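You operate a simulated robot arm through the tools that you are given. There is no shell and no other tool.

Carry out the task below with a simulated robot arm. There is one attempt and no reset: what you move stays moved.

TASK
Reset the tripped juicer line and get its lamp green again.
Fine: its switch off, then the blue reset button under the clear lid, then the switch on; close the lid, leave the other switches, the red knob and the plug.

The check looks at the end state, three seconds after you hand in, the way a careful person would. Anything else that was tipped, shoved, dropped, spilled or broken makes it a failure. Lids that push on must go on centred and level and be pressed home; caps that screw on are set level and turned clockwise until they are tight.

THE ROBOT
A 7-joint arm with a three-finger gripper, fixed in place. Base frame: the origin is at the foot of the arm, x ahead of it, y to its left, z up. Units: m, degrees, N and s.
Its first joint turns from -166.0 to 166.0 degrees. Payload 2.69 kg.
Tool frame: the origin (TCP) lies between the finger pads and is the grasp point; the fingertips stand 0.03 m ahead of it; z points along the fingers, y is the line along which they close. Largest opening 0.128 m; the body of the gripper starts 0.117 m behind the TCP.
Orientation is that of the tool frame in the base frame, as a unit quaternion [w, x, y, z]. With the fingers straight down and closing along the base's y, the tool's x points along the base's -x, its y along +y and its z along -z.

THE INTERFACE
- The arm moves only by the tool jog_arm. Its argument "targets" is a list that holds one entry, the list of rows, each a list of 7 numbers: the gripper command, from -1 (fully open) to 1 (shut), values between in proportion, then the shift along the tool's x, y, z in m, then the turn, a rotation vector about the tool's x, y, z in rad. In form: [[[gripper, x, y, z, ax, ay, az], ...]]. A call has 1 to 20 rows; each row shifts and turns the commanded pose from where the row before left it, along the tool's axes as they then stand. Each row takes 0.2 s and may step no farther than 0.05 m and 8.6 degrees from the row before; otherwise, or with a gripper value out of range, the whole call is refused. Where a pose cannot be reached the arm comes as near as it can. A force on the tool above 40 N (or 10 N above the force at the start of the call, whichever is more), or a blocked arm, ends the call early, and 0.2 s more pass. Each finger halts on what it meets, pressing with about 37 N; the grip force reading is that of the motor and also rises with nothing between the fingers. The clock runs only during rows and for 0.2 s after the last one: add rows that do not move to give the fingers time. It gives the time, the measured TCP pose, the force on the tool (base axes), the opening and the grip force at its end, in the units of the frame above (readings bear some noise), with the torque about the TCP (base axes, N m) and any sound that the robot's microphone picked up.
- Cameras (640 x 400 px; columns grow to the right, rows downward): "scene" is fixed at [0.2203, -0.6504, 1.4516]; the picture's right is [0.82, -0.58, 0.00], its down [-0.33, -0.46, -0.83] and it looks along [0.48, 0.67, -0.56] (base axes); focal length 328 px, centre (320, 200). "wrist" rides on the gripper at [0.058, 0.054, -0.131] in the tool frame; the picture's right is [-0.68, 0.74, 0.00], its down [-0.62, -0.57, -0.55] and it looks along [-0.40, -0.37, 0.84] (tool axes); focal length 234 px, centre (320, 200). There is no depth. A picture from a camera that has moved, and an enlarged one, comes with that camera's place and axes in the base frame and with its lens.
- camera(camera): a new picture of that camera. It takes no simulated time.
- slide_trunk(by): slides the trunk up (or, below 0, down) by that many m; the arm rides with it, the base frame stays. It gives what a move gives, with no picture.
- enlarge(camera, box): a new picture of the part [left, top, right, bottom] of that camera's present view, enlarged. It takes no simulated time.
- job_done(): hands the job in; it is judged then, once.

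Places have to be worked out from the pictures, the camera data and where the tool is seen. Open the gripper and draw the arm clear of the work before you hand the job in, unless the task says otherwise.

The tools are called after ">>>" as name(argument=value, ...) on one line, values as JSON. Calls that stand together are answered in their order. jog_arm: Moves the arm, as the interface text tells. Its arguments: {"type":"object","properties":{"targets":{"type":"array"}},"required":["targets"]} The other tools are called the same way: slide_trunk (by) slides the trunk up or down; camera (camera) takes a picture; enlarge (camera, box) takes an enlarged picture of a part of a camera's view; job_done () hands the job in.

At the start:

```text
t: 0.0
eef_pos: [0.7934, 0.0742, 1.232]
orientation: [0.001, 0.0, 1.0, -0.001]
wrist_force: [-0.5, 0.5, 0.5]
moment: [-0.01, 0.0, 0.01]
opening: 0.1278
grip_force: 0.1
trunk travel left (down, up): [-0.15, 0.2]
```

scene: 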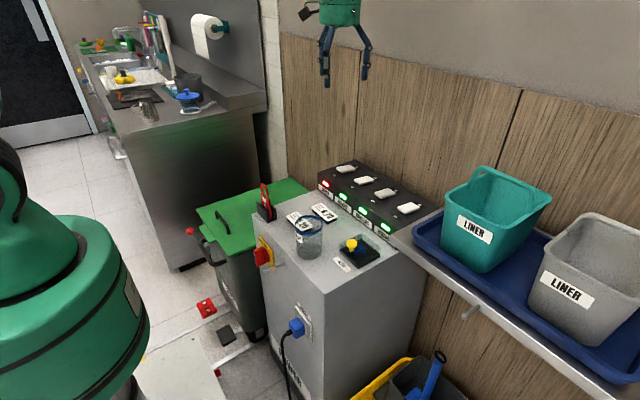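
wrist: 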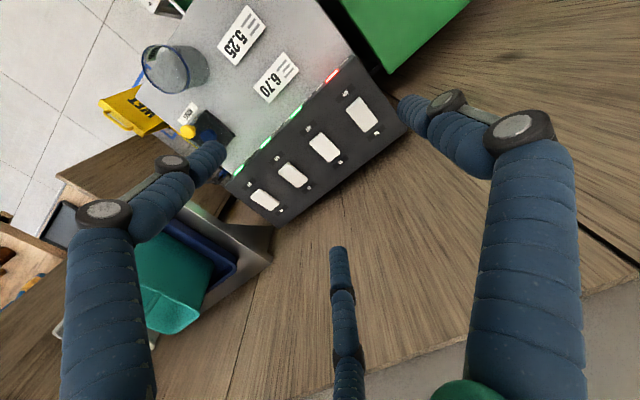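

I'll start by looking closely at the cabinet top: switch bank, labels, and the lidded items.

>>> enlarge(camera="scene", box=[300, 150, 440, 240])

>>> enlarge(camera="scene", box=[240, 170, 400, 280])

>>> enlarge(camera="wrist", box=[120, 0, 420, 220])

>>> enlarge(camera="wrist", box=[220, 50, 400, 220])

```text
4.44 times, centred on (370, 195) of scene
camera zoom: at [0.2203, -0.6504, 1.4516], right [0.82, -0.58, 0.0], down [-0.33, -0.46, -0.83], along [0.48, 0.67, -0.56], focal length 1460 px, centre (98, 222)
```

zoom: 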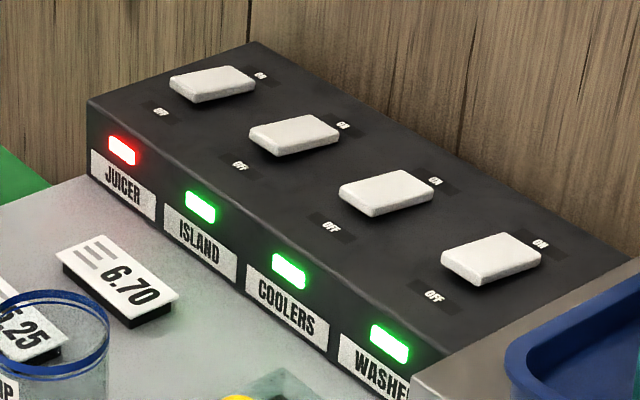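

```text
3.64 times, centred on (320, 225) of scene
camera zoom: at [0.2203, -0.6504, 1.4516], right [0.82, -0.58, 0.0], down [-0.33, -0.46, -0.83], along [0.48, 0.67, -0.56], focal length 1195 px, centre (320, 109)
```

zoom: 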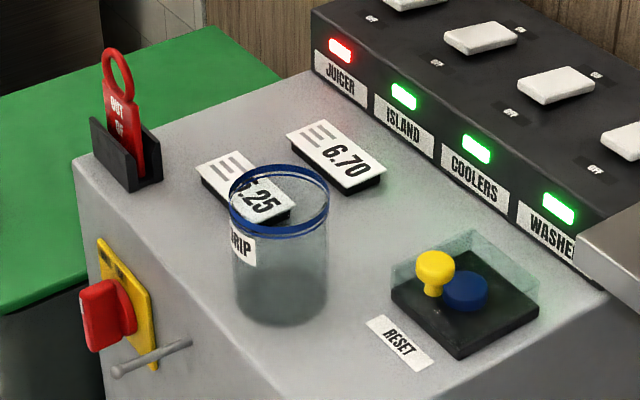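

```text
1.82 times, centred on (270, 110) of wrist
camera zoom: at [0.7341, 0.1277, 1.3641], right [0.68, 0.74, 0.0], down [0.62, -0.57, 0.55], along [0.4, -0.37, -0.84], focal length 426 px, centre (411, 364)
```

zoom: 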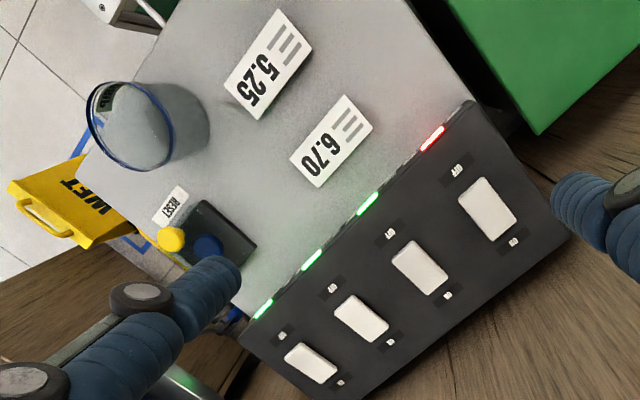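

```text
2.35 times, centred on (310, 135) of wrist
camera zoom: at [0.7341, 0.1277, 1.3641], right [0.68, 0.74, 0.0], down [0.62, -0.57, 0.55], along [0.4, -0.37, -0.84], focal length 551 px, centre (344, 353)
```

zoom: 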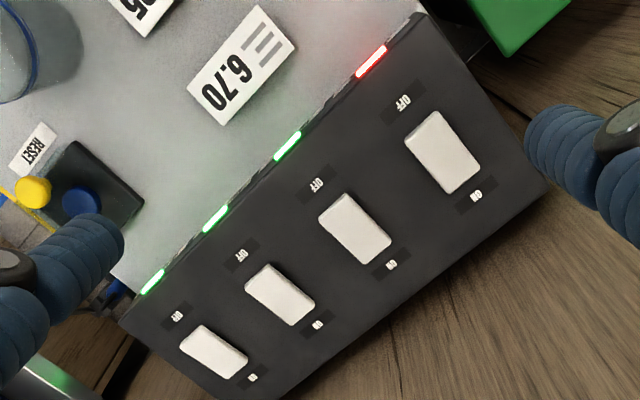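

The rockers lie along y at x≈0.87 (juicer at y≈0.116, z≈0.90); the yellow lid knob is near (0.656,-0.173,0.874) with the blue button near (0.69,-0.17,0.84). I'll look at the gripper itself, then move lower for a closer view.

>>> enlarge(camera="scene", box=[280, 0, 400, 90])

>>> jog_arm(targets=[[[1, 0.01, 0.01, 0.045, 0, 0, 0], [1, 0.01, 0.01, 0.045, 0, 0, 0], [1, 0, 0.01, 0.04, 0, 0, 0], [1, 0, 0, 0, 0, 0, 0], [1, 0, 0, 0, 0, 0, 0]]])

>>> camera(camera="wrist")

>>> camera(camera="scene")

```text
4.44 times, centred on (340, 45) of scene
camera zoom: at [0.2203, -0.6504, 1.4516], right [0.82, -0.58, 0.0], down [-0.33, -0.46, -0.83], along [0.48, 0.67, -0.56], focal length 1460 px, centre (231, 889)
```

zoom: 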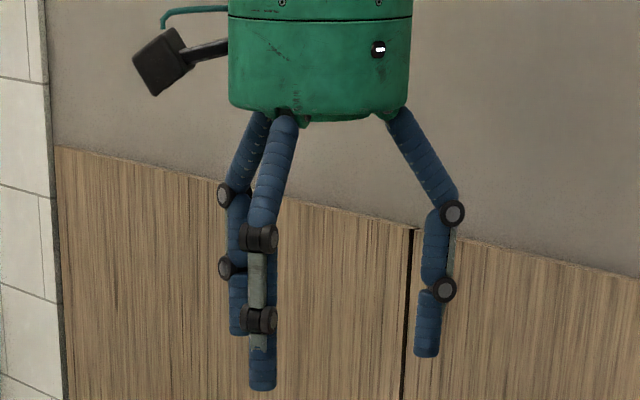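

```text
t: 1.2
eef_pos: [0.771, 0.1009, 1.1004]
orientation: [0.001, 0.0, 1.0, 0.001]
wrist_force: [0.0, 0.6, 0.2]
moment: [0.01, -0.02, -0.03]
opening: 0.0022
grip_force: 31.6
trunk travel left (down, up): [-0.15, 0.2]
```

```text
taken
camera wrist: at [0.7133, 0.1551, 1.2329], right [0.68, 0.74, 0.0], down [0.62, -0.57, 0.55], along [0.4, -0.37, -0.84], focal length 234 px, centre (320, 200)
```

wrist: 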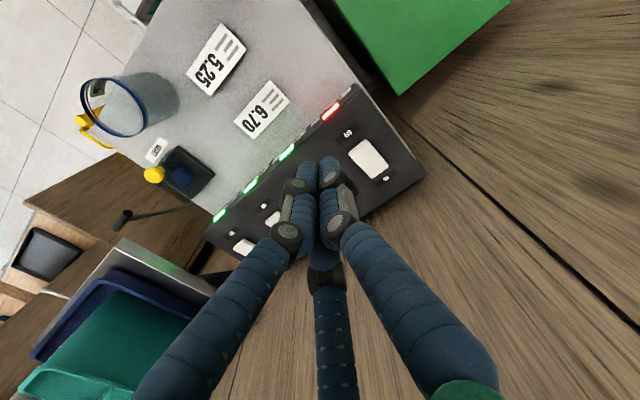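

```text
taken
```

scene: 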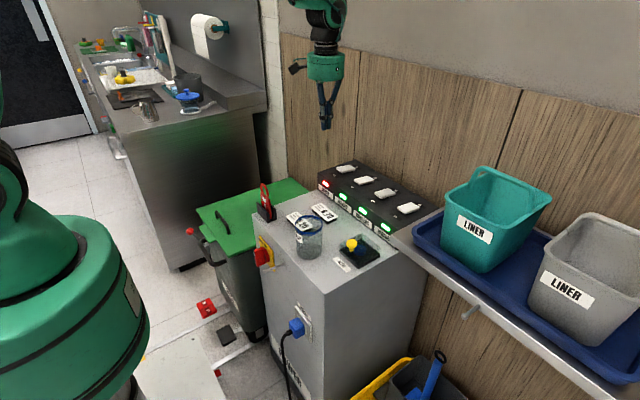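

The closed fingertips form a compact cluster just under the TCP. I'll enlarge the juicer switch to judge its present tilt and compare it with the others.

>>> enlarge(camera="wrist", box=[300, 80, 430, 200])

>>> enlarge(camera="wrist", box=[130, 130, 230, 210])

>>> enlarge(camera="scene", box=[315, 150, 375, 200])

>>> enlarge(camera="scene", box=[320, 220, 390, 275])

```text
3.33 times, centred on (365, 140) of wrist
camera zoom: at [0.7133, 0.1551, 1.2329], right [0.68, 0.74, 0.0], down [0.62, -0.57, 0.55], along [0.4, -0.37, -0.84], focal length 781 px, centre (170, 400)
```

zoom: 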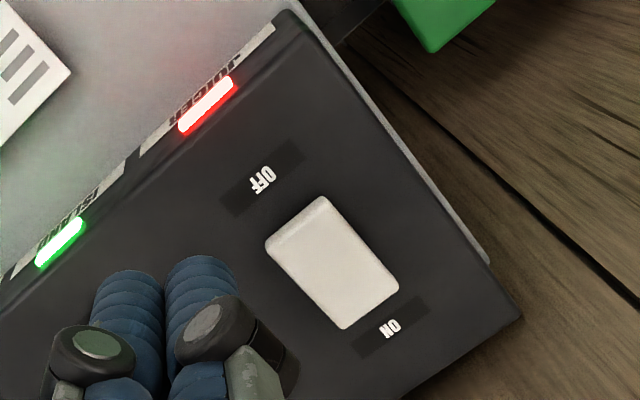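

```text
5.00 times, centred on (180, 170) of wrist
camera zoom: at [0.7133, 0.1551, 1.2329], right [0.68, 0.74, 0.0], down [0.62, -0.57, 0.55], along [0.4, -0.37, -0.84], focal length 1171 px, centre (1020, 350)
```

zoom: 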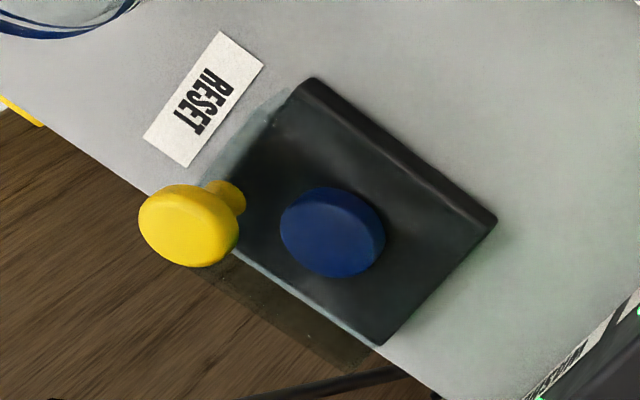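

```text
8.00 times, centred on (345, 175) of scene
camera zoom: at [0.2203, -0.6504, 1.4516], right [0.82, -0.58, 0.0], down [-0.33, -0.46, -0.83], along [0.48, 0.67, -0.56], focal length 2628 px, centre (120, 400)
```

zoom: 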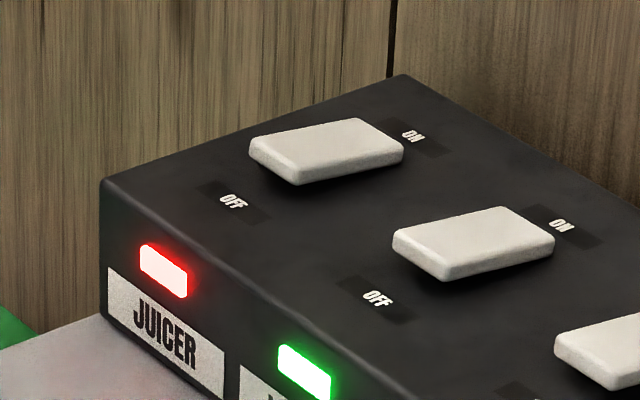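

```text
7.27 times, centred on (355, 248) of scene
camera zoom: at [0.2203, -0.6504, 1.4516], right [0.82, -0.58, 0.0], down [-0.33, -0.46, -0.83], along [0.48, 0.67, -0.56], focal length 2389 px, centre (66, -146)
```

zoom: 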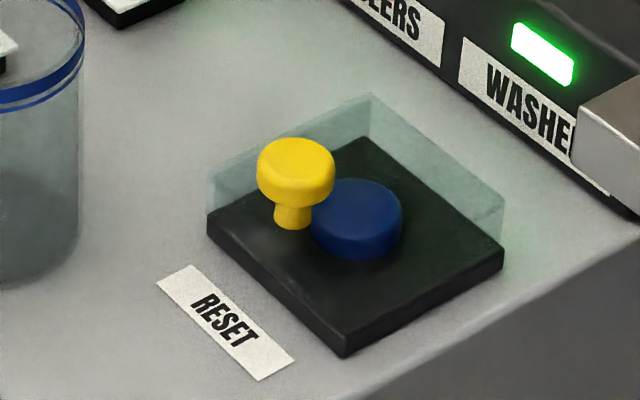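

All rockers have the OFF end (robot side) raised, i.e. they're ON; the lid is a clear box with the knob at its robot-side edge, probably hinged on the far side. I'll move the closed fingers above the OFF end of the juicer rocker and check.

>>> jog_arm(targets=[[[1, -0.036, 0.008, 0.04, 0, 0, 0], [1, -0.036, 0.007, 0.04, 0, 0, 0], [1, 0, 0, 0.04, 0, 0, 0], [1, 0, 0, 0, 0, 0, 0], [1, 0, 0, 0, 0, 0, 0]]])

>>> enlarge(camera="wrist", box=[220, 80, 460, 280])

>>> enlarge(camera="scene", box=[300, 100, 400, 200])

```text
refused: row 1 steps farther than a row can; nothing moved
```

```text
2.00 times, centred on (340, 180) of wrist
camera zoom: at [0.7133, 0.1551, 1.2329], right [0.68, 0.74, 0.0], down [0.62, -0.57, 0.55], along [0.4, -0.37, -0.84], focal length 468 px, centre (280, 240)
```

zoom: 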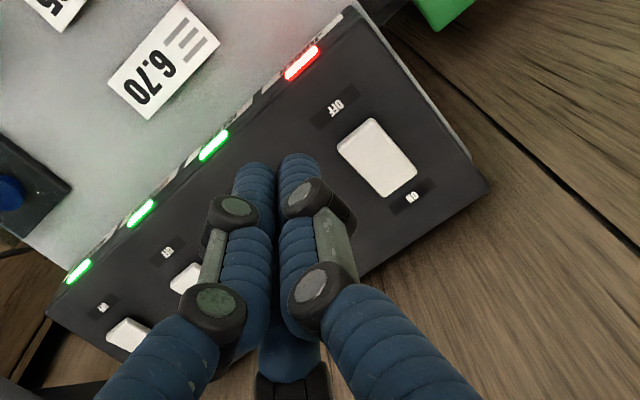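

```text
4.00 times, centred on (350, 150) of scene
camera zoom: at [0.2203, -0.6504, 1.4516], right [0.82, -0.58, 0.0], down [-0.33, -0.46, -0.83], along [0.48, 0.67, -0.56], focal length 1314 px, centre (200, 400)
```

zoom: 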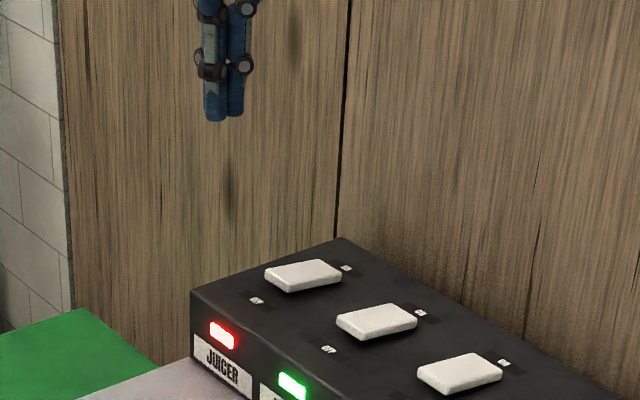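

The step was too long; I'll split it into smaller rows.

>>> jog_arm(targets=[[[1, -0.025, 0.005, 0.03, 0, 0, 0], [1, -0.025, 0.005, 0.03, 0, 0, 0], [1, -0.022, 0.005, 0.03, 0, 0, 0], [1, 0, 0, 0.03, 0, 0, 0], [1, 0, 0, 0, 0, 0, 0], [1, 0, 0, 0, 0, 0, 0]]])

>>> enlarge(camera="wrist", box=[220, 80, 460, 280])

>>> enlarge(camera="scene", box=[300, 100, 400, 200])

```text
t: 2.6
eef_pos: [0.843, 0.1161, 0.9823]
orientation: [0.0, 0.0, 1.0, 0.0]
wrist_force: [-0.8, -0.3, -0.9]
moment: [0.03, 0.02, 0.01]
opening: 0.0023
grip_force: 31.4
trunk travel left (down, up): [-0.15, 0.2]
```

```text
2.00 times, centred on (340, 180) of wrist
camera zoom: at [0.7839, 0.1697, 1.1139], right [0.68, 0.74, 0.0], down [0.62, -0.57, 0.55], along [0.4, -0.37, -0.84], focal length 468 px, centre (280, 240)
```

zoom: 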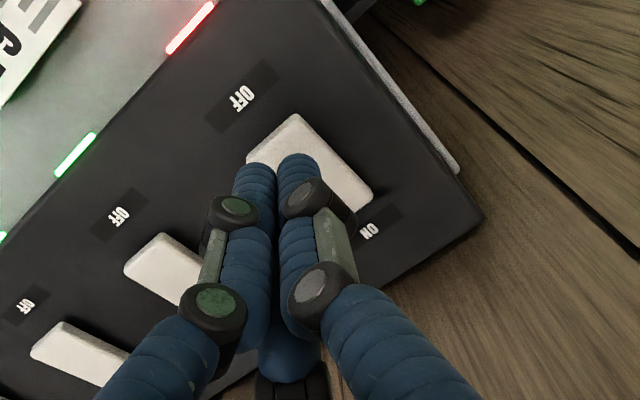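

```text
4.00 times, centred on (350, 150) of scene
camera zoom: at [0.2203, -0.6504, 1.4516], right [0.82, -0.58, 0.0], down [-0.33, -0.46, -0.83], along [0.48, 0.67, -0.56], focal length 1314 px, centre (200, 400)
```

zoom: 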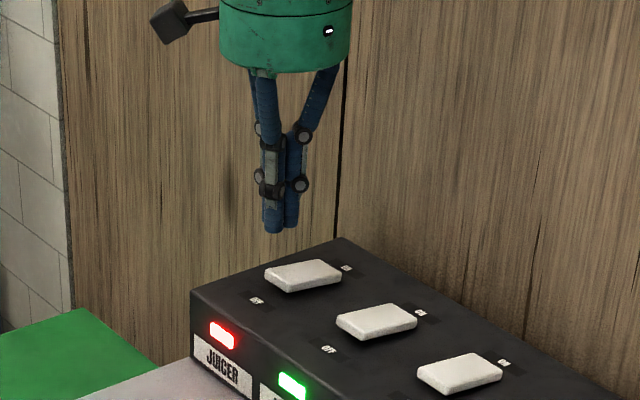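

Projecting the tips down shows they'd land right at the OFF edge, so I'll shift ~9 mm further in +x and then descend in small steps until contact.

>>> jog_arm(targets=[[[1, -0.009, 0, 0.01, 0, 0, 0], [1, 0, 0, 0.015, 0, 0, 0], [1, 0, 0, 0.008, 0, 0, 0], [1, 0, 0, 0.006, 0, 0, 0], [1, 0, 0, 0.005, 0, 0, 0], [1, 0, 0, 0.004, 0, 0, 0], [1, 0, 0, 0.004, 0, 0, 0]]])

>>> enlarge(camera="scene", box=[310, 120, 390, 190])

```text
t: 4.2
eef_pos: [0.8535, 0.1191, 0.9332]
orientation: [0.002, 0.0, 1.0, 0.0]
wrist_force: [-3.5, -2.3, 13.3]
moment: [-0.17, -0.14, 0.04]
opening: 0.0024
grip_force: 32.1
trunk travel left (down, up): [-0.15, 0.2]
```

```text
5.71 times, centred on (350, 155) of scene
camera zoom: at [0.2203, -0.6504, 1.4516], right [0.82, -0.58, 0.0], down [-0.33, -0.46, -0.83], along [0.48, 0.67, -0.56], focal length 1877 px, centre (149, 457)
```

zoom: 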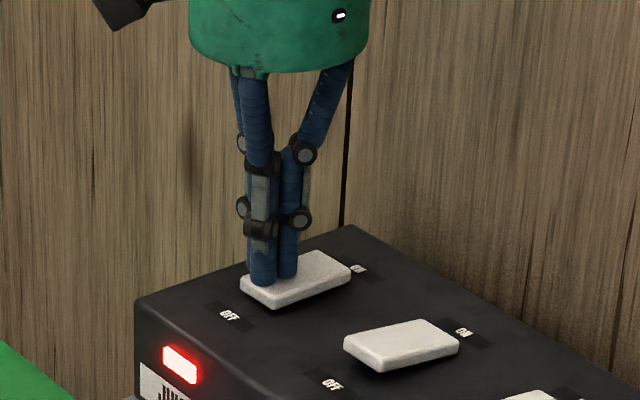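

Contact at ~13 N on the OFF half; the rocker hasn't tipped yet, so I keep pressing in small increments.

>>> jog_arm(targets=[[[1, 0, 0, 0.003, 0, 0, 0], [1, 0, 0, 0.003, 0, 0, 0], [1, 0, 0, 0.003, 0, 0, 0], [1, 0, 0, 0.003, 0, 0, 0]]])

>>> enlarge(camera="scene", box=[310, 120, 390, 190])

```text
t: 4.7
eef_pos: [0.8577, 0.1185, 0.9329]
orientation: [0.005, 0.0, 1.0, 0.001]
wrist_force: [2.5, 0.0, 10.1]
moment: [-0.06, -0.27, 0.08]
opening: 0.0021
grip_force: 31.2
trunk travel left (down, up): [-0.15, 0.2]
stopped in row 2: the force on the tool passed its limit at 43 N (the readings are from after the stop); the commanded pose is now the measured one
```

```text
5.71 times, centred on (350, 155) of scene
camera zoom: at [0.2203, -0.6504, 1.4516], right [0.82, -0.58, 0.0], down [-0.33, -0.46, -0.83], along [0.48, 0.67, -0.56], focal length 1877 px, centre (149, 457)
```

zoom: 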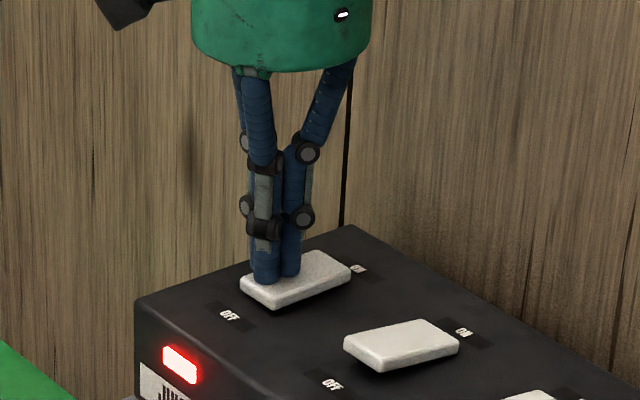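

The tips slid toward the pivot (x=0.858) and the force limit tripped before toggling. I'll raise, move back toward the OFF end (x≈0.843) for more leverage, and press again.

>>> jog_arm(targets=[[[1, 0, 0, -0.015, 0, 0, 0], [1, 0.014, -0.002, 0, 0, 0, 0], [1, 0, 0, 0, 0, 0, 0]]])

>>> enlarge(camera="scene", box=[310, 120, 390, 190])

>>> enlarge(camera="wrist", box=[220, 80, 460, 280])

```text
t: 5.5
eef_pos: [0.8415, 0.1182, 0.9448]
orientation: [0.002, 0.0, 1.0, 0.0]
wrist_force: [-0.4, -0.5, 0.6]
moment: [0.02, 0.03, 0.03]
opening: 0.0019
grip_force: 31.2
trunk travel left (down, up): [-0.15, 0.2]
```

```text
5.71 times, centred on (350, 155) of scene
camera zoom: at [0.2203, -0.6504, 1.4516], right [0.82, -0.58, 0.0], down [-0.33, -0.46, -0.83], along [0.48, 0.67, -0.56], focal length 1877 px, centre (149, 457)
```

zoom: 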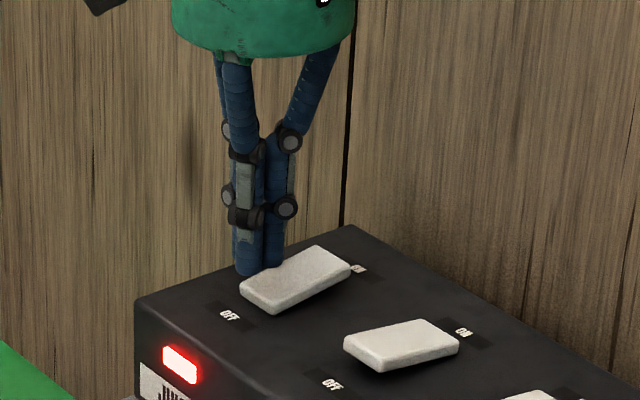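

```text
2.00 times, centred on (340, 180) of wrist
camera zoom: at [0.7814, 0.1702, 1.0771], right [0.68, 0.74, 0.0], down [0.61, -0.57, 0.55], along [0.41, -0.37, -0.83], focal length 468 px, centre (280, 240)
```

zoom: 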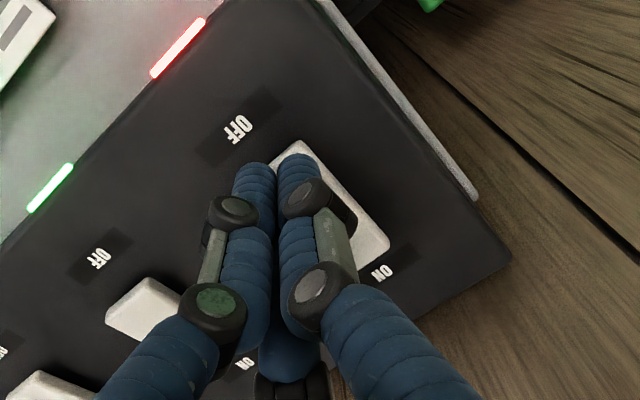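

The juicer rocker now appears tilted the other way from its neighbours (ON end raised). I'll rise a bit and verify.

>>> jog_arm(targets=[[[1, 0, 0, -0.04, 0, 0, 0], [1, 0, 0, -0.04, 0, 0, 0], [1, 0, 0, 0, 0, 0, 0]]])

>>> enlarge(camera="scene", box=[315, 150, 375, 200])

```text
t: 6.3
eef_pos: [0.8387, 0.1149, 1.0255]
orientation: [0.003, 0.0, 1.0, 0.0]
wrist_force: [-0.3, -0.6, 0.6]
moment: [0.02, -0.08, -0.01]
opening: 0.0019
grip_force: 31.5
trunk travel left (down, up): [-0.15, 0.2]
```

```text
8.00 times, centred on (345, 175) of scene
camera zoom: at [0.2203, -0.6504, 1.4516], right [0.82, -0.58, 0.0], down [-0.33, -0.46, -0.83], along [0.48, 0.67, -0.56], focal length 2628 px, centre (120, 400)
```

zoom: 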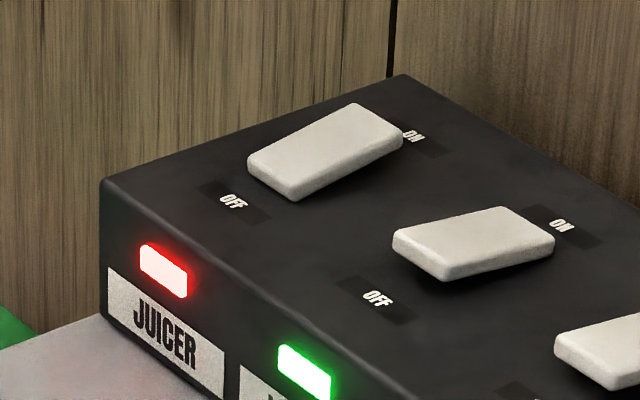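

The juicer switch is now OFF. Next I move at a safe height toward the lid, to get a close view of its knob and hinge.

>>> jog_arm(targets=[[[1, 0.018, -0.036, 0, 0, 0, 0], [1, 0.018, -0.036, 0, 0, 0, 0], [1, 0.018, -0.036, 0, 0, 0, 0], [1, 0.018, -0.036, 0, 0, 0, 0], [1, 0.018, -0.036, 0, 0, 0, 0], [1, 0.018, -0.036, 0, 0, 0, 0], [1, 0, 0, 0, 0, 0, 0]]])

>>> camera(camera="wrist")

>>> enlarge(camera="wrist", box=[200, 30, 400, 180])

>>> camera(camera="scene")

```text
t: 7.9
eef_pos: [0.7314, -0.0979, 1.0248]
orientation: [0.003, 0.0, 1.0, 0.001]
wrist_force: [-0.4, -0.2, 0.4]
moment: [0.02, -0.04, 0.03]
opening: 0.0021
grip_force: 30.8
trunk travel left (down, up): [-0.15, 0.2]
```

```text
taken
camera wrist: at [0.6716, -0.0448, 1.1566], right [0.68, 0.74, 0.0], down [0.61, -0.57, 0.55], along [0.41, -0.37, -0.83], focal length 234 px, centre (320, 200)
```

wrist: 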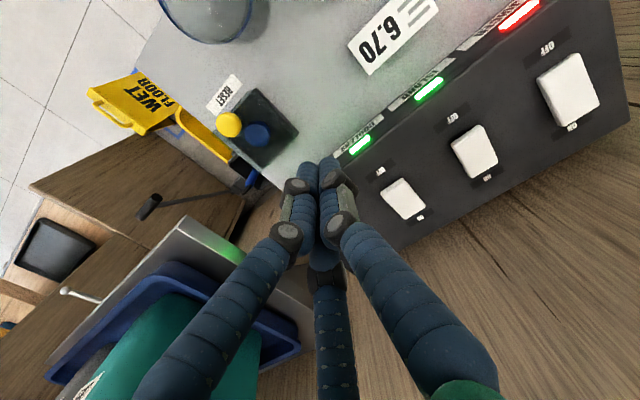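

```text
2.67 times, centred on (300, 105) of wrist
camera zoom: at [0.6716, -0.0448, 1.1566], right [0.68, 0.74, 0.0], down [0.61, -0.57, 0.55], along [0.41, -0.37, -0.83], focal length 624 px, centre (373, 453)
```

zoom: 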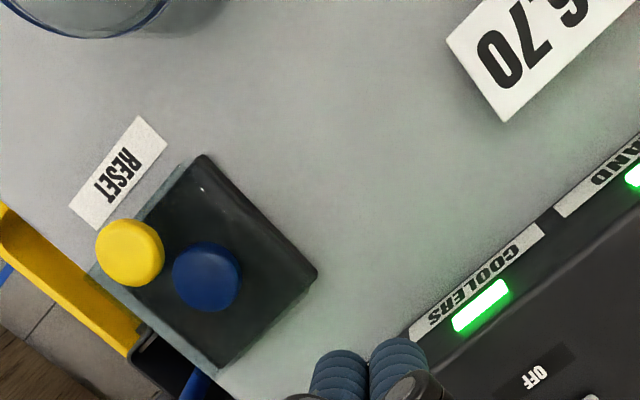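

```text
taken
```

scene: 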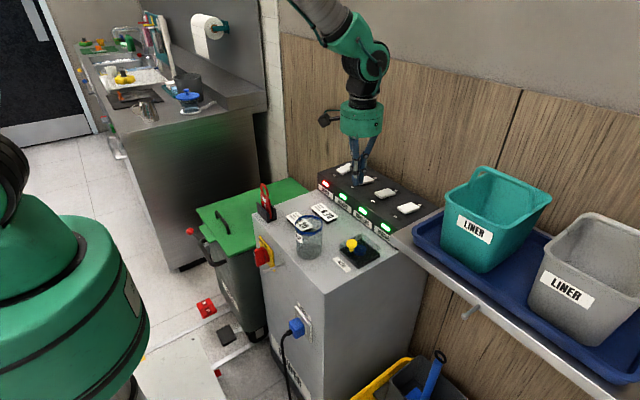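

The knob re-triangulates to about (0.656,-0.174,0.87), with the button centred on the base at (0.688,-0.173). I'll move above the knob with the gripper partly open (~58 mm).

>>> jog_arm(targets=[[[0.1, 0.019, -0.019, 0.015, 0, 0, 0], [0.1, 0.019, -0.019, 0.015, 0, 0, 0], [0.1, 0.019, -0.019, 0.015, 0, 0, 0], [0.1, 0.0184, -0.019, 0.015, 0, 0, 0], [0.1, 0, 0, 0, 0, 0, 0], [0.1, 0, 0, 0, 0, 0, 0]]])

>>> camera(camera="wrist")

>>> enlarge(camera="scene", box=[290, 170, 410, 280])

```text
t: 9.3
eef_pos: [0.657, -0.1751, 0.9626]
orientation: [0.002, 0.0, 1.0, 0.0]
wrist_force: [-0.2, 0.6, 0.0]
moment: [0.04, 0.01, 0.01]
opening: 0.0575
grip_force: 0.1
trunk travel left (down, up): [-0.15, 0.2]
```

```text
taken
camera wrist: at [0.5971, -0.1217, 1.0946], right [0.68, 0.74, 0.0], down [0.61, -0.57, 0.55], along [0.41, -0.37, -0.83], focal length 234 px, centre (320, 200)
```

wrist: 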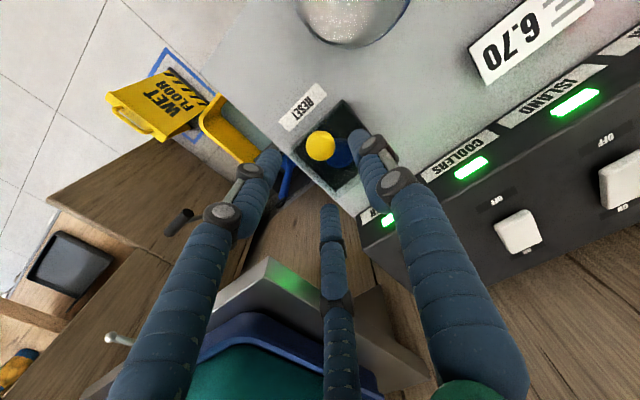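

```text
3.64 times, centred on (350, 225) of scene
camera zoom: at [0.2203, -0.6504, 1.4516], right [0.82, -0.58, 0.0], down [-0.33, -0.46, -0.83], along [0.48, 0.67, -0.56], focal length 1195 px, centre (211, 109)
```

zoom: 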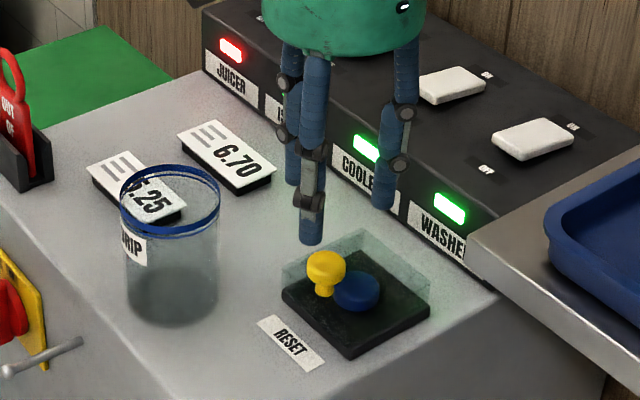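

The knob is right under the TCP. I'll tilt the tool 20° back (body toward the robot) to gain opening range later, and descend so the finger ends straddle the knob's head.

>>> jog_arm(targets=[[[0.1, 0, 0, 0, 0, -0.1163, 0], [0.1, 0, 0, 0, 0, -0.1163, 0], [0.1, 0, 0, 0, 0, -0.1163, 0], [0.1, 0.0107, 0.0003, 0.0226, 0, 0, 0], [0.1, 0.0107, 0.0003, 0.0226, 0, 0, 0], [0.1, 0.0055, 0, 0.012, 0, 0, 0], [0.1, 0.0052, 0, 0.0105, 0, 0, 0], [0.1, 0, 0, 0, 0, 0, 0]]])

>>> camera(camera="wrist")

>>> enlarge(camera="scene", box=[290, 180, 410, 280])

```text
t: 11.1
eef_pos: [0.6506, -0.174, 0.8889]
orientation: [0.176, 0.001, 0.984, 0.0]
wrist_force: [-0.5, -0.1, -0.8]
moment: [0.02, -0.02, -0.03]
opening: 0.0578
grip_force: 0.1
trunk travel left (down, up): [-0.15, 0.2]
```

```text
taken
camera wrist: at [0.55, -0.1205, 0.9931], right [0.64, 0.74, 0.23], down [0.39, -0.57, 0.73], along [0.67, -0.37, -0.64], focal length 234 px, centre (320, 200)
```

wrist: 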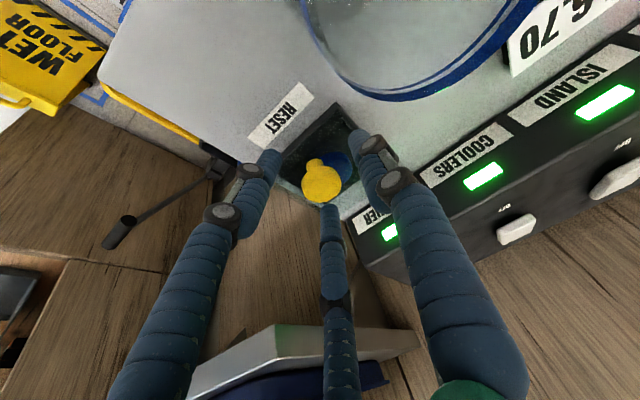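

```text
4.00 times, centred on (350, 230) of scene
camera zoom: at [0.2203, -0.6504, 1.4516], right [0.82, -0.58, 0.0], down [-0.33, -0.46, -0.83], along [0.48, 0.67, -0.56], focal length 1314 px, centre (200, 80)
```

zoom: 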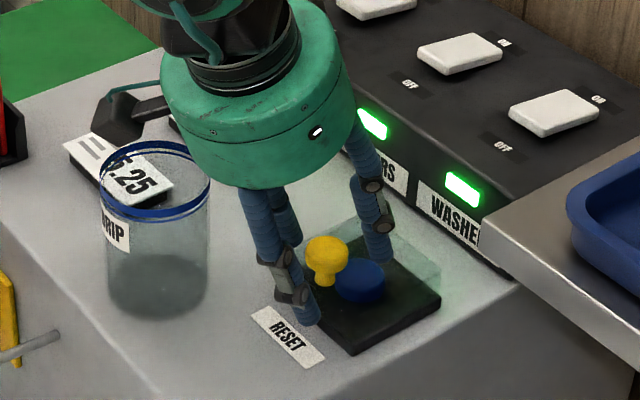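

The knob sits between the fingers with clearance from the cup. I'll close on it gently and check.

>>> jog_arm(targets=[[[0.4, 0, 0, 0, 0, 0, 0], [0.6, 0, 0, 0, 0, 0, 0], [1, 0, 0, 0, 0, 0, 0], [1, 0, 0, 0, 0, 0, 0], [1, 0, 0, 0, 0, 0, 0]]])

>>> enlarge(camera="wrist", box=[220, 80, 420, 240])

>>> enlarge(camera="scene", box=[290, 180, 410, 280])

```text
t: 12.3
eef_pos: [0.6528, -0.1755, 0.8917]
orientation: [0.176, 0.001, 0.984, 0.0]
wrist_force: [18.3, -10.6, 2.2]
moment: [0.16, -0.61, -0.21]
opening: 0.026
grip_force: 45.3
trunk travel left (down, up): [-0.15, 0.2]
```

```text
2.50 times, centred on (320, 160) of wrist
camera zoom: at [0.5516, -0.1213, 0.9937], right [0.64, 0.74, 0.23], down [0.39, -0.57, 0.73], along [0.67, -0.37, -0.64], focal length 585 px, centre (320, 300)
```

zoom: 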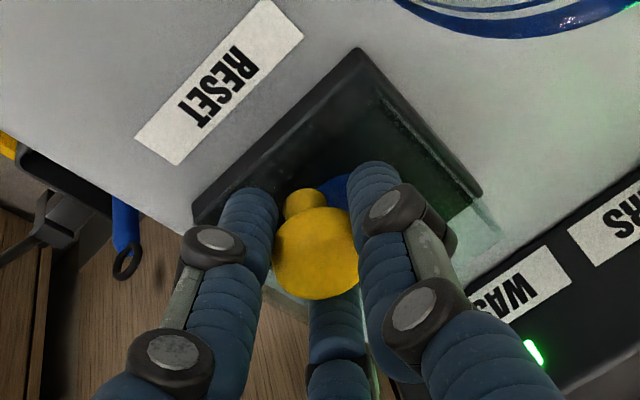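

```text
4.00 times, centred on (350, 230) of scene
camera zoom: at [0.2203, -0.6504, 1.4516], right [0.82, -0.58, 0.0], down [-0.33, -0.46, -0.83], along [0.48, 0.67, -0.56], focal length 1314 px, centre (200, 80)
```

zoom: 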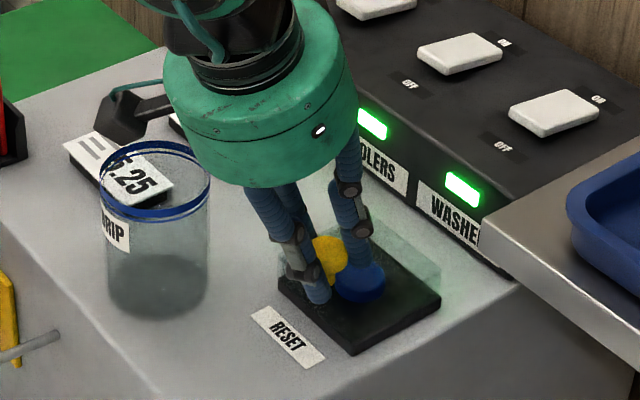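

Knob is gripped (26 mm). Now I start lifting the lid along an arc about the presumed far-side hinge (x≈0.73, z≈0.82), first only ~17° to check that it swings as expected.

>>> jog_arm(targets=[[[1, -0.0095, 0, -0.0043, 0, 0.1, 0], [1, -0.0095, 0, -0.0043, 0, 0.1, 0], [1, -0.0095, 0, -0.0043, 0, 0.1, 0], [1, 0, 0, 0, 0, 0, 0]]])

>>> enlarge(camera="wrist", box=[220, 80, 420, 240])

>>> enlarge(camera="scene", box=[290, 180, 410, 280])

```text
t: 12.8
eef_pos: [0.6576, -0.1751, 0.8951]
orientation: [0.116, 0.0, 0.993, 0.002]
wrist_force: [-6.6, -9.2, 2.4]
moment: [-0.88, 0.0, -0.21]
opening: 0.0262
grip_force: 45.4
trunk travel left (down, up): [-0.15, 0.2]
stopped in row 2: the force on the tool passed its limit at 43 N (the readings are from after the stop); the commanded pose is now the measured one
```

```text
2.50 times, centred on (320, 160) of wrist
camera zoom: at [0.5689, -0.1217, 1.0118], right [0.66, 0.74, 0.16], down [0.47, -0.57, 0.67], along [0.59, -0.37, -0.72], focal length 585 px, centre (320, 300)
```

zoom: 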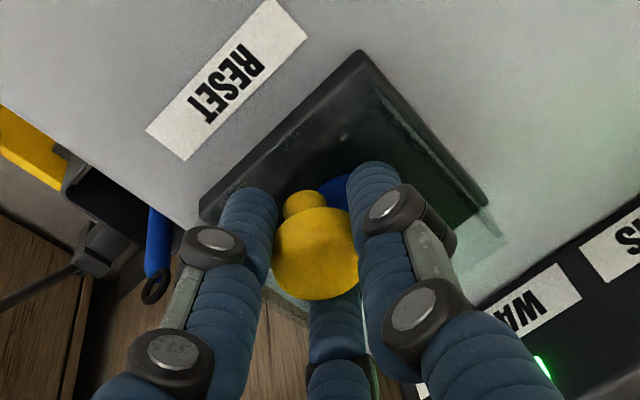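

```text
4.00 times, centred on (350, 230) of scene
camera zoom: at [0.2203, -0.6504, 1.4516], right [0.82, -0.58, 0.0], down [-0.33, -0.46, -0.83], along [0.48, 0.67, -0.56], focal length 1314 px, centre (200, 80)
```

zoom: 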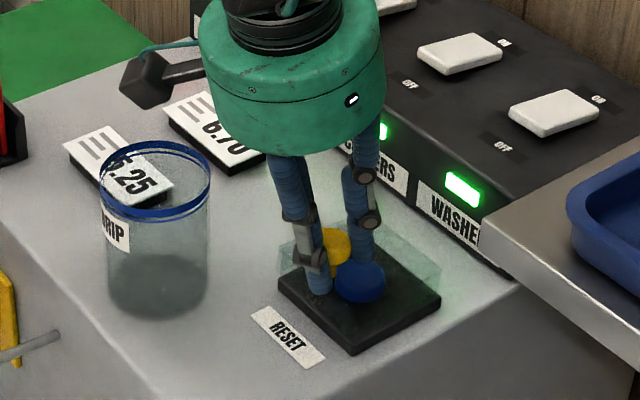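

The force limit stopped it after ~7°. I'll zoom in to see whether the lid actually started to lift and where its hinge is.

>>> enlarge(camera="scene", box=[350, 225, 405, 272])

>>> enlarge(camera="wrist", box=[270, 90, 380, 180])

```text
8.51 times, centred on (378, 248) of scene
camera zoom: at [0.2203, -0.6504, 1.4516], right [0.82, -0.58, 0.0], down [-0.33, -0.46, -0.83], along [0.48, 0.67, -0.56], focal length 2796 px, centre (-169, -213)
```

zoom: 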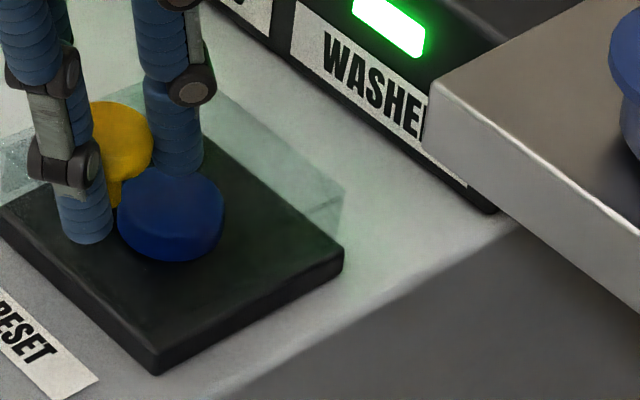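

```text
4.44 times, centred on (325, 135) of wrist
camera zoom: at [0.5689, -0.1217, 1.0118], right [0.66, 0.74, 0.16], down [0.47, -0.57, 0.67], along [0.59, -0.37, -0.72], focal length 1041 px, centre (298, 489)
```

zoom: 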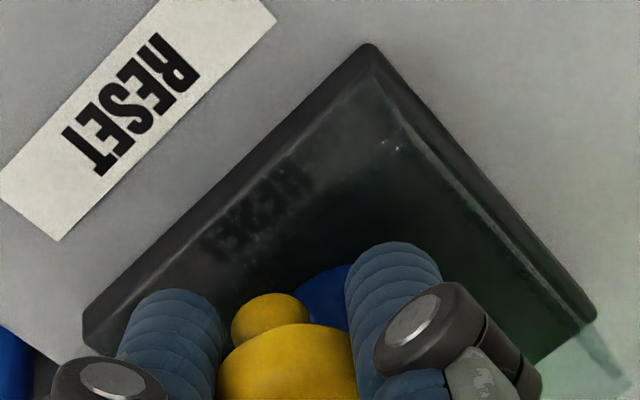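

>>> enlarge(camera="scene", box=[330, 225, 385, 272])

```text
8.51 times, centred on (358, 248) of scene
camera zoom: at [0.2203, -0.6504, 1.4516], right [0.82, -0.58, 0.0], down [-0.33, -0.46, -0.83], along [0.48, 0.67, -0.56], focal length 2796 px, centre (1, -213)
```

zoom: 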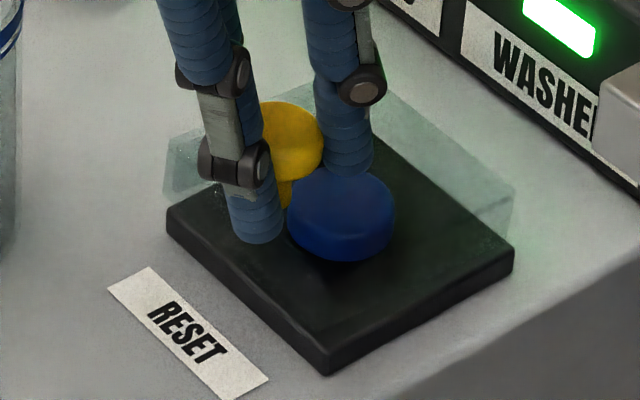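

The lid's robot-side edge did rise ~5 mm, so the hinge is on the far side and the motion is right. I'll continue more gently, translating along the arc with less forced tool rotation and watching the force.

>>> jog_arm(targets=[[[1, -0.0029, 0, -0.0027, 0, 0.02, 0], [1, -0.0029, 0, -0.0027, 0, 0.02, 0], [1, -0.0029, 0, -0.0027, 0, 0.02, 0]]])

>>> enlarge(camera="scene", box=[330, 225, 385, 272])

```text
t: 13.6
eef_pos: [0.6625, -0.176, 0.9066]
orientation: [0.086, 0.001, 0.996, 0.003]
wrist_force: [-21.8, -27.5, 1.9]
moment: [-0.17, 0.98, -0.09]
opening: 0.0263
grip_force: 44.9
trunk travel left (down, up): [-0.15, 0.2]
```

```text
8.51 times, centred on (358, 248) of scene
camera zoom: at [0.2203, -0.6504, 1.4516], right [0.82, -0.58, 0.0], down [-0.33, -0.46, -0.83], along [0.48, 0.67, -0.56], focal length 2796 px, centre (1, -213)
```

zoom: 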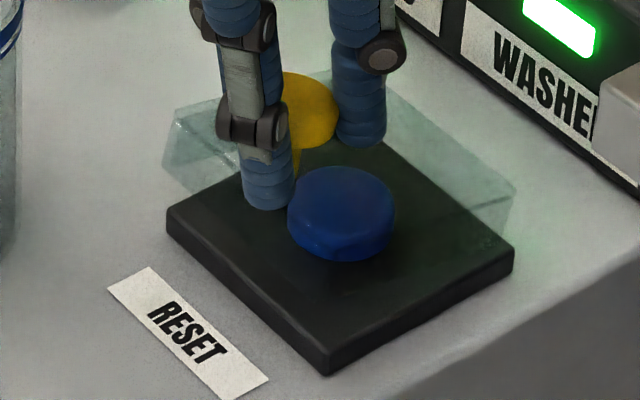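

The lid is swinging up well. The force (-22,-27 N) says to relax toward -x and -y, so I continue with more vertical motion and a small -y correction.

>>> jog_arm(targets=[[[1, 0.0005, -0.0012, -0.0038, 0, 0.04, 0], [1, -0.001, -0.0008, -0.0038, 0, 0.04, 0], [1, -0.0017, 0, -0.0038, 0, 0.04, 0]]])

>>> enlarge(camera="scene", box=[330, 215, 385, 272])

```text
t: 14.4
eef_pos: [0.6687, -0.1745, 0.9151]
orientation: [0.036, 0.0, 0.999, 0.002]
wrist_force: [18.8, -2.6, -23.6]
moment: [0.59, 0.25, 0.06]
opening: 0.0258
grip_force: 44.7
trunk travel left (down, up): [-0.15, 0.2]
stopped in row 3: the force on the tool passed its limit at 46 N (the readings are from after the stop); the commanded pose is now the measured one
```

```text
7.02 times, centred on (358, 244) of scene
camera zoom: at [0.2203, -0.6504, 1.4516], right [0.82, -0.58, 0.0], down [-0.33, -0.46, -0.83], along [0.48, 0.67, -0.56], focal length 2306 px, centre (57, -105)
```

zoom: 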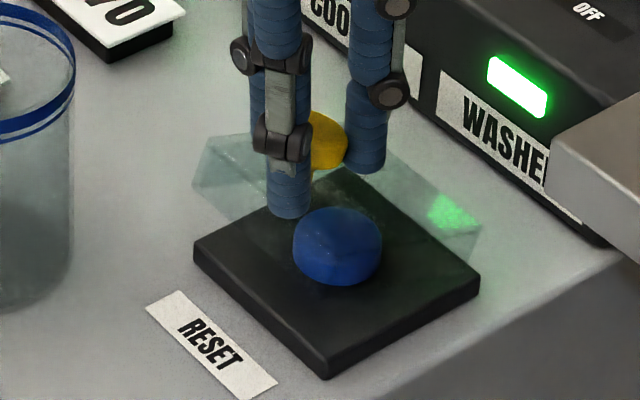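

Lid is about 16° open. From the measured path I re-estimate the hinge at about (0.74, 0.84) and continue the arc around it with small rows.

>>> jog_arm(targets=[[[1, -0.0041, 0, -0.0031, 0, 0.05, 0], [1, -0.0041, 0, -0.0031, 0, 0.05, 0], [1, -0.0041, 0, -0.0031, 0, 0.05, 0]]])

>>> enlarge(camera="scene", box=[330, 215, 385, 272])

```text
t: 15.2
eef_pos: [0.6791, -0.1753, 0.9254]
orientation: [-0.041, -0.001, 0.999, 0.002]
wrist_force: [17.3, -2.3, -30.2]
moment: [0.17, 0.29, -0.07]
opening: 0.0256
grip_force: 44.8
trunk travel left (down, up): [-0.15, 0.2]
```

```text
7.02 times, centred on (358, 244) of scene
camera zoom: at [0.2203, -0.6504, 1.4516], right [0.82, -0.58, 0.0], down [-0.33, -0.46, -0.83], along [0.48, 0.67, -0.56], focal length 2306 px, centre (57, -105)
```

zoom: 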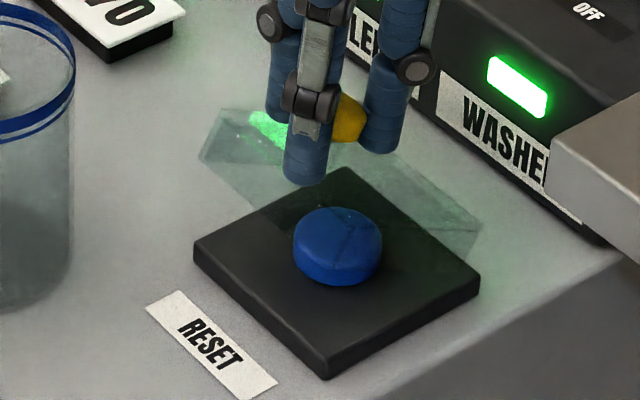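

Lid is ~30° open; the force points inward toward the hinge, so I trim the radius by ~3 mm and continue.

>>> jog_arm(targets=[[[1, -0.0054, 0, -0.0026, 0, 0.05, 0], [1, -0.0053, 0, -0.0028, 0, 0.05, 0], [1, -0.0041, 0, -0.0034, 0, 0.05, 0], [1, -0.0041, 0, -0.0034, 0, 0.05, 0]]])

>>> enlarge(camera="scene", box=[330, 200, 400, 272])

```text
t: 16.2
eef_pos: [0.6995, -0.1751, 0.9356]
orientation: [-0.139, -0.001, 0.99, 0.002]
wrist_force: [-13.6, 5.4, -0.7]
moment: [0.29, 1.0, -0.2]
opening: 0.026
grip_force: 44.9
trunk travel left (down, up): [-0.15, 0.2]
```

```text
5.56 times, centred on (365, 236) of scene
camera zoom: at [0.2203, -0.6504, 1.4516], right [0.82, -0.58, 0.0], down [-0.33, -0.46, -0.83], along [0.48, 0.67, -0.56], focal length 1825 px, centre (70, 0)
```

zoom: 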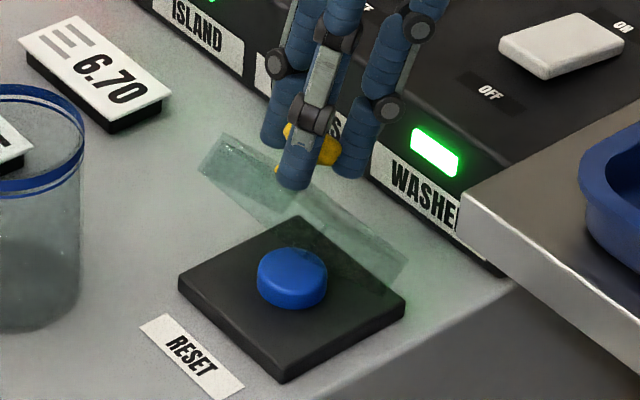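

Lid is ~40° open and forces are small. Fit of the whole path gives a hinge at (0.743, 0.842). I'll check the overall scene for clearance to the wall, and continue ~14° more.

>>> jog_arm(targets=[[[1, -0.0064, 0, -0.0052, 0, 0.08, 0], [1, -0.0064, 0, -0.0052, 0, 0.08, 0], [1, -0.0064, 0, -0.0052, 0, 0.08, 0]]])

>>> camera(camera="scene")

>>> enlarge(camera="scene", box=[330, 200, 400, 272])

```text
t: 17.0
eef_pos: [0.7247, -0.1751, 0.9432]
orientation: [-0.256, -0.001, 0.967, 0.001]
wrist_force: [-7.8, 5.8, -11.0]
moment: [-0.06, 0.63, -0.01]
opening: 0.0261
grip_force: 45.3
trunk travel left (down, up): [-0.15, 0.2]
```

```text
taken
```

scene: 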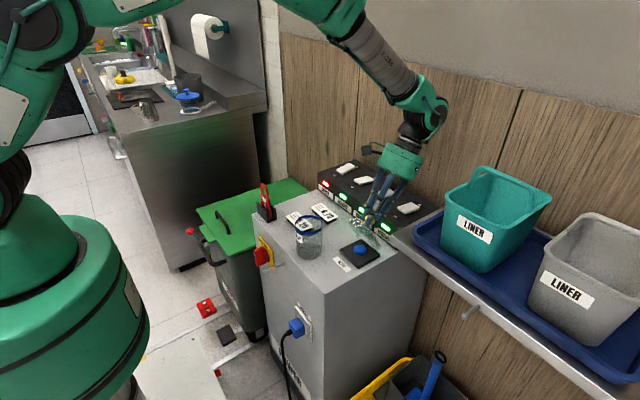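

```text
5.56 times, centred on (365, 236) of scene
camera zoom: at [0.2203, -0.6504, 1.4516], right [0.82, -0.58, 0.0], down [-0.33, -0.46, -0.83], along [0.48, 0.67, -0.56], focal length 1825 px, centre (70, 0)
```

zoom: 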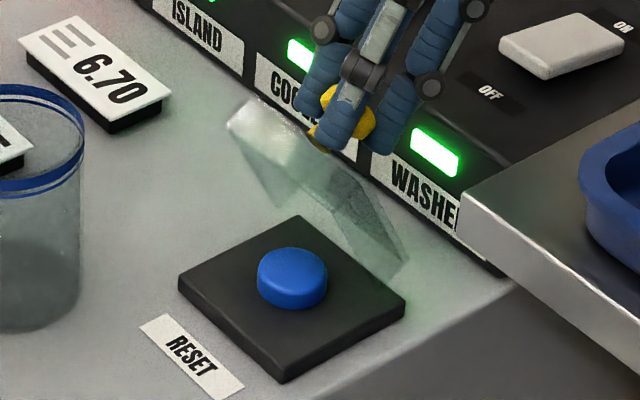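

Lid is at ~51° (path fits r≈0.09 m well). The wrist is nearing the wall, so from here I keep the tool tilt fixed and let the knob pivot in the pinch while following the arc.

>>> jog_arm(targets=[[[1, -0.0028, 0, -0.0036, 0, 0, 0], [1, -0.0029, 0, -0.0035, 0, 0, 0], [1, -0.0033, 0, -0.0031, 0, 0, 0], [1, -0.0033, 0, -0.003, 0, 0, 0]]])

>>> enlarge(camera="scene", box=[330, 200, 400, 272])

```text
t: 18.0
eef_pos: [0.7412, -0.174, 0.9487]
orientation: [-0.256, -0.002, 0.967, 0.002]
wrist_force: [-8.2, 13.1, -12.6]
moment: [0.52, 0.57, -0.35]
opening: 0.0256
grip_force: 44.8
trunk travel left (down, up): [-0.15, 0.2]
```

```text
5.56 times, centred on (365, 236) of scene
camera zoom: at [0.2203, -0.6504, 1.4516], right [0.82, -0.58, 0.0], down [-0.33, -0.46, -0.83], along [0.48, 0.67, -0.56], focal length 1825 px, centre (70, 0)
```

zoom: 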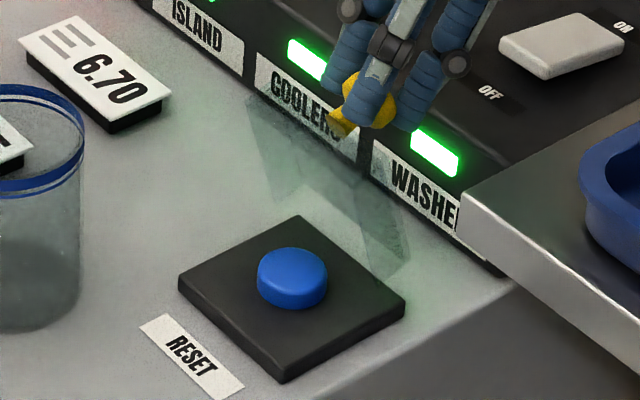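

The knob pivots nicely in the pinch; lid now ~62°. I continue the arc and begin tilting the tool back upright.

>>> jog_arm(targets=[[[1, -0.0027, 0.0005, -0.0029, 0, -0.04, 0], [1, -0.0029, 0.0005, -0.0029, 0, -0.04, 0], [1, -0.0031, 0, -0.0023, 0, -0.04, 0], [1, -0.0032, 0, -0.002, 0, -0.04, 0]]])

>>> enlarge(camera="scene", box=[330, 200, 400, 272])

>>> camera(camera="wrist")

```text
t: 19.0
eef_pos: [0.7571, -0.1721, 0.9561]
orientation: [-0.177, -0.001, 0.984, 0.001]
wrist_force: [-6.8, 18.2, 19.3]
moment: [0.95, 1.15, -0.41]
opening: 0.0204
grip_force: 44.5
trunk travel left (down, up): [-0.15, 0.2]
```

```text
5.56 times, centred on (365, 236) of scene
camera zoom: at [0.2203, -0.6504, 1.4516], right [0.82, -0.58, 0.0], down [-0.33, -0.46, -0.83], along [0.48, 0.67, -0.56], focal length 1825 px, centre (70, 0)
```

zoom: 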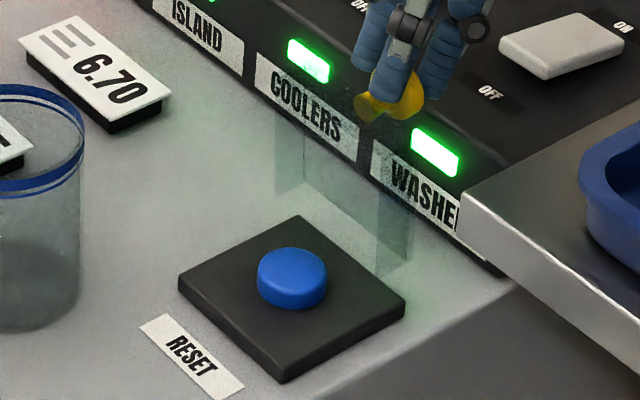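

```text
taken
camera wrist: at [0.7464, -0.1194, 1.1006], right [0.63, 0.74, -0.23], down [0.77, -0.57, 0.3], along [0.09, -0.37, -0.93], focal length 234 px, centre (320, 200)
```

wrist: 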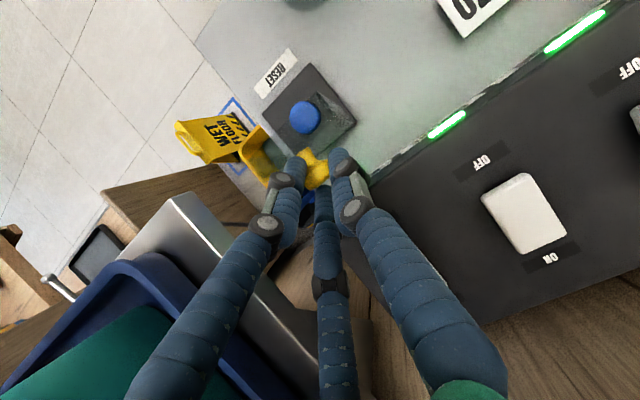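

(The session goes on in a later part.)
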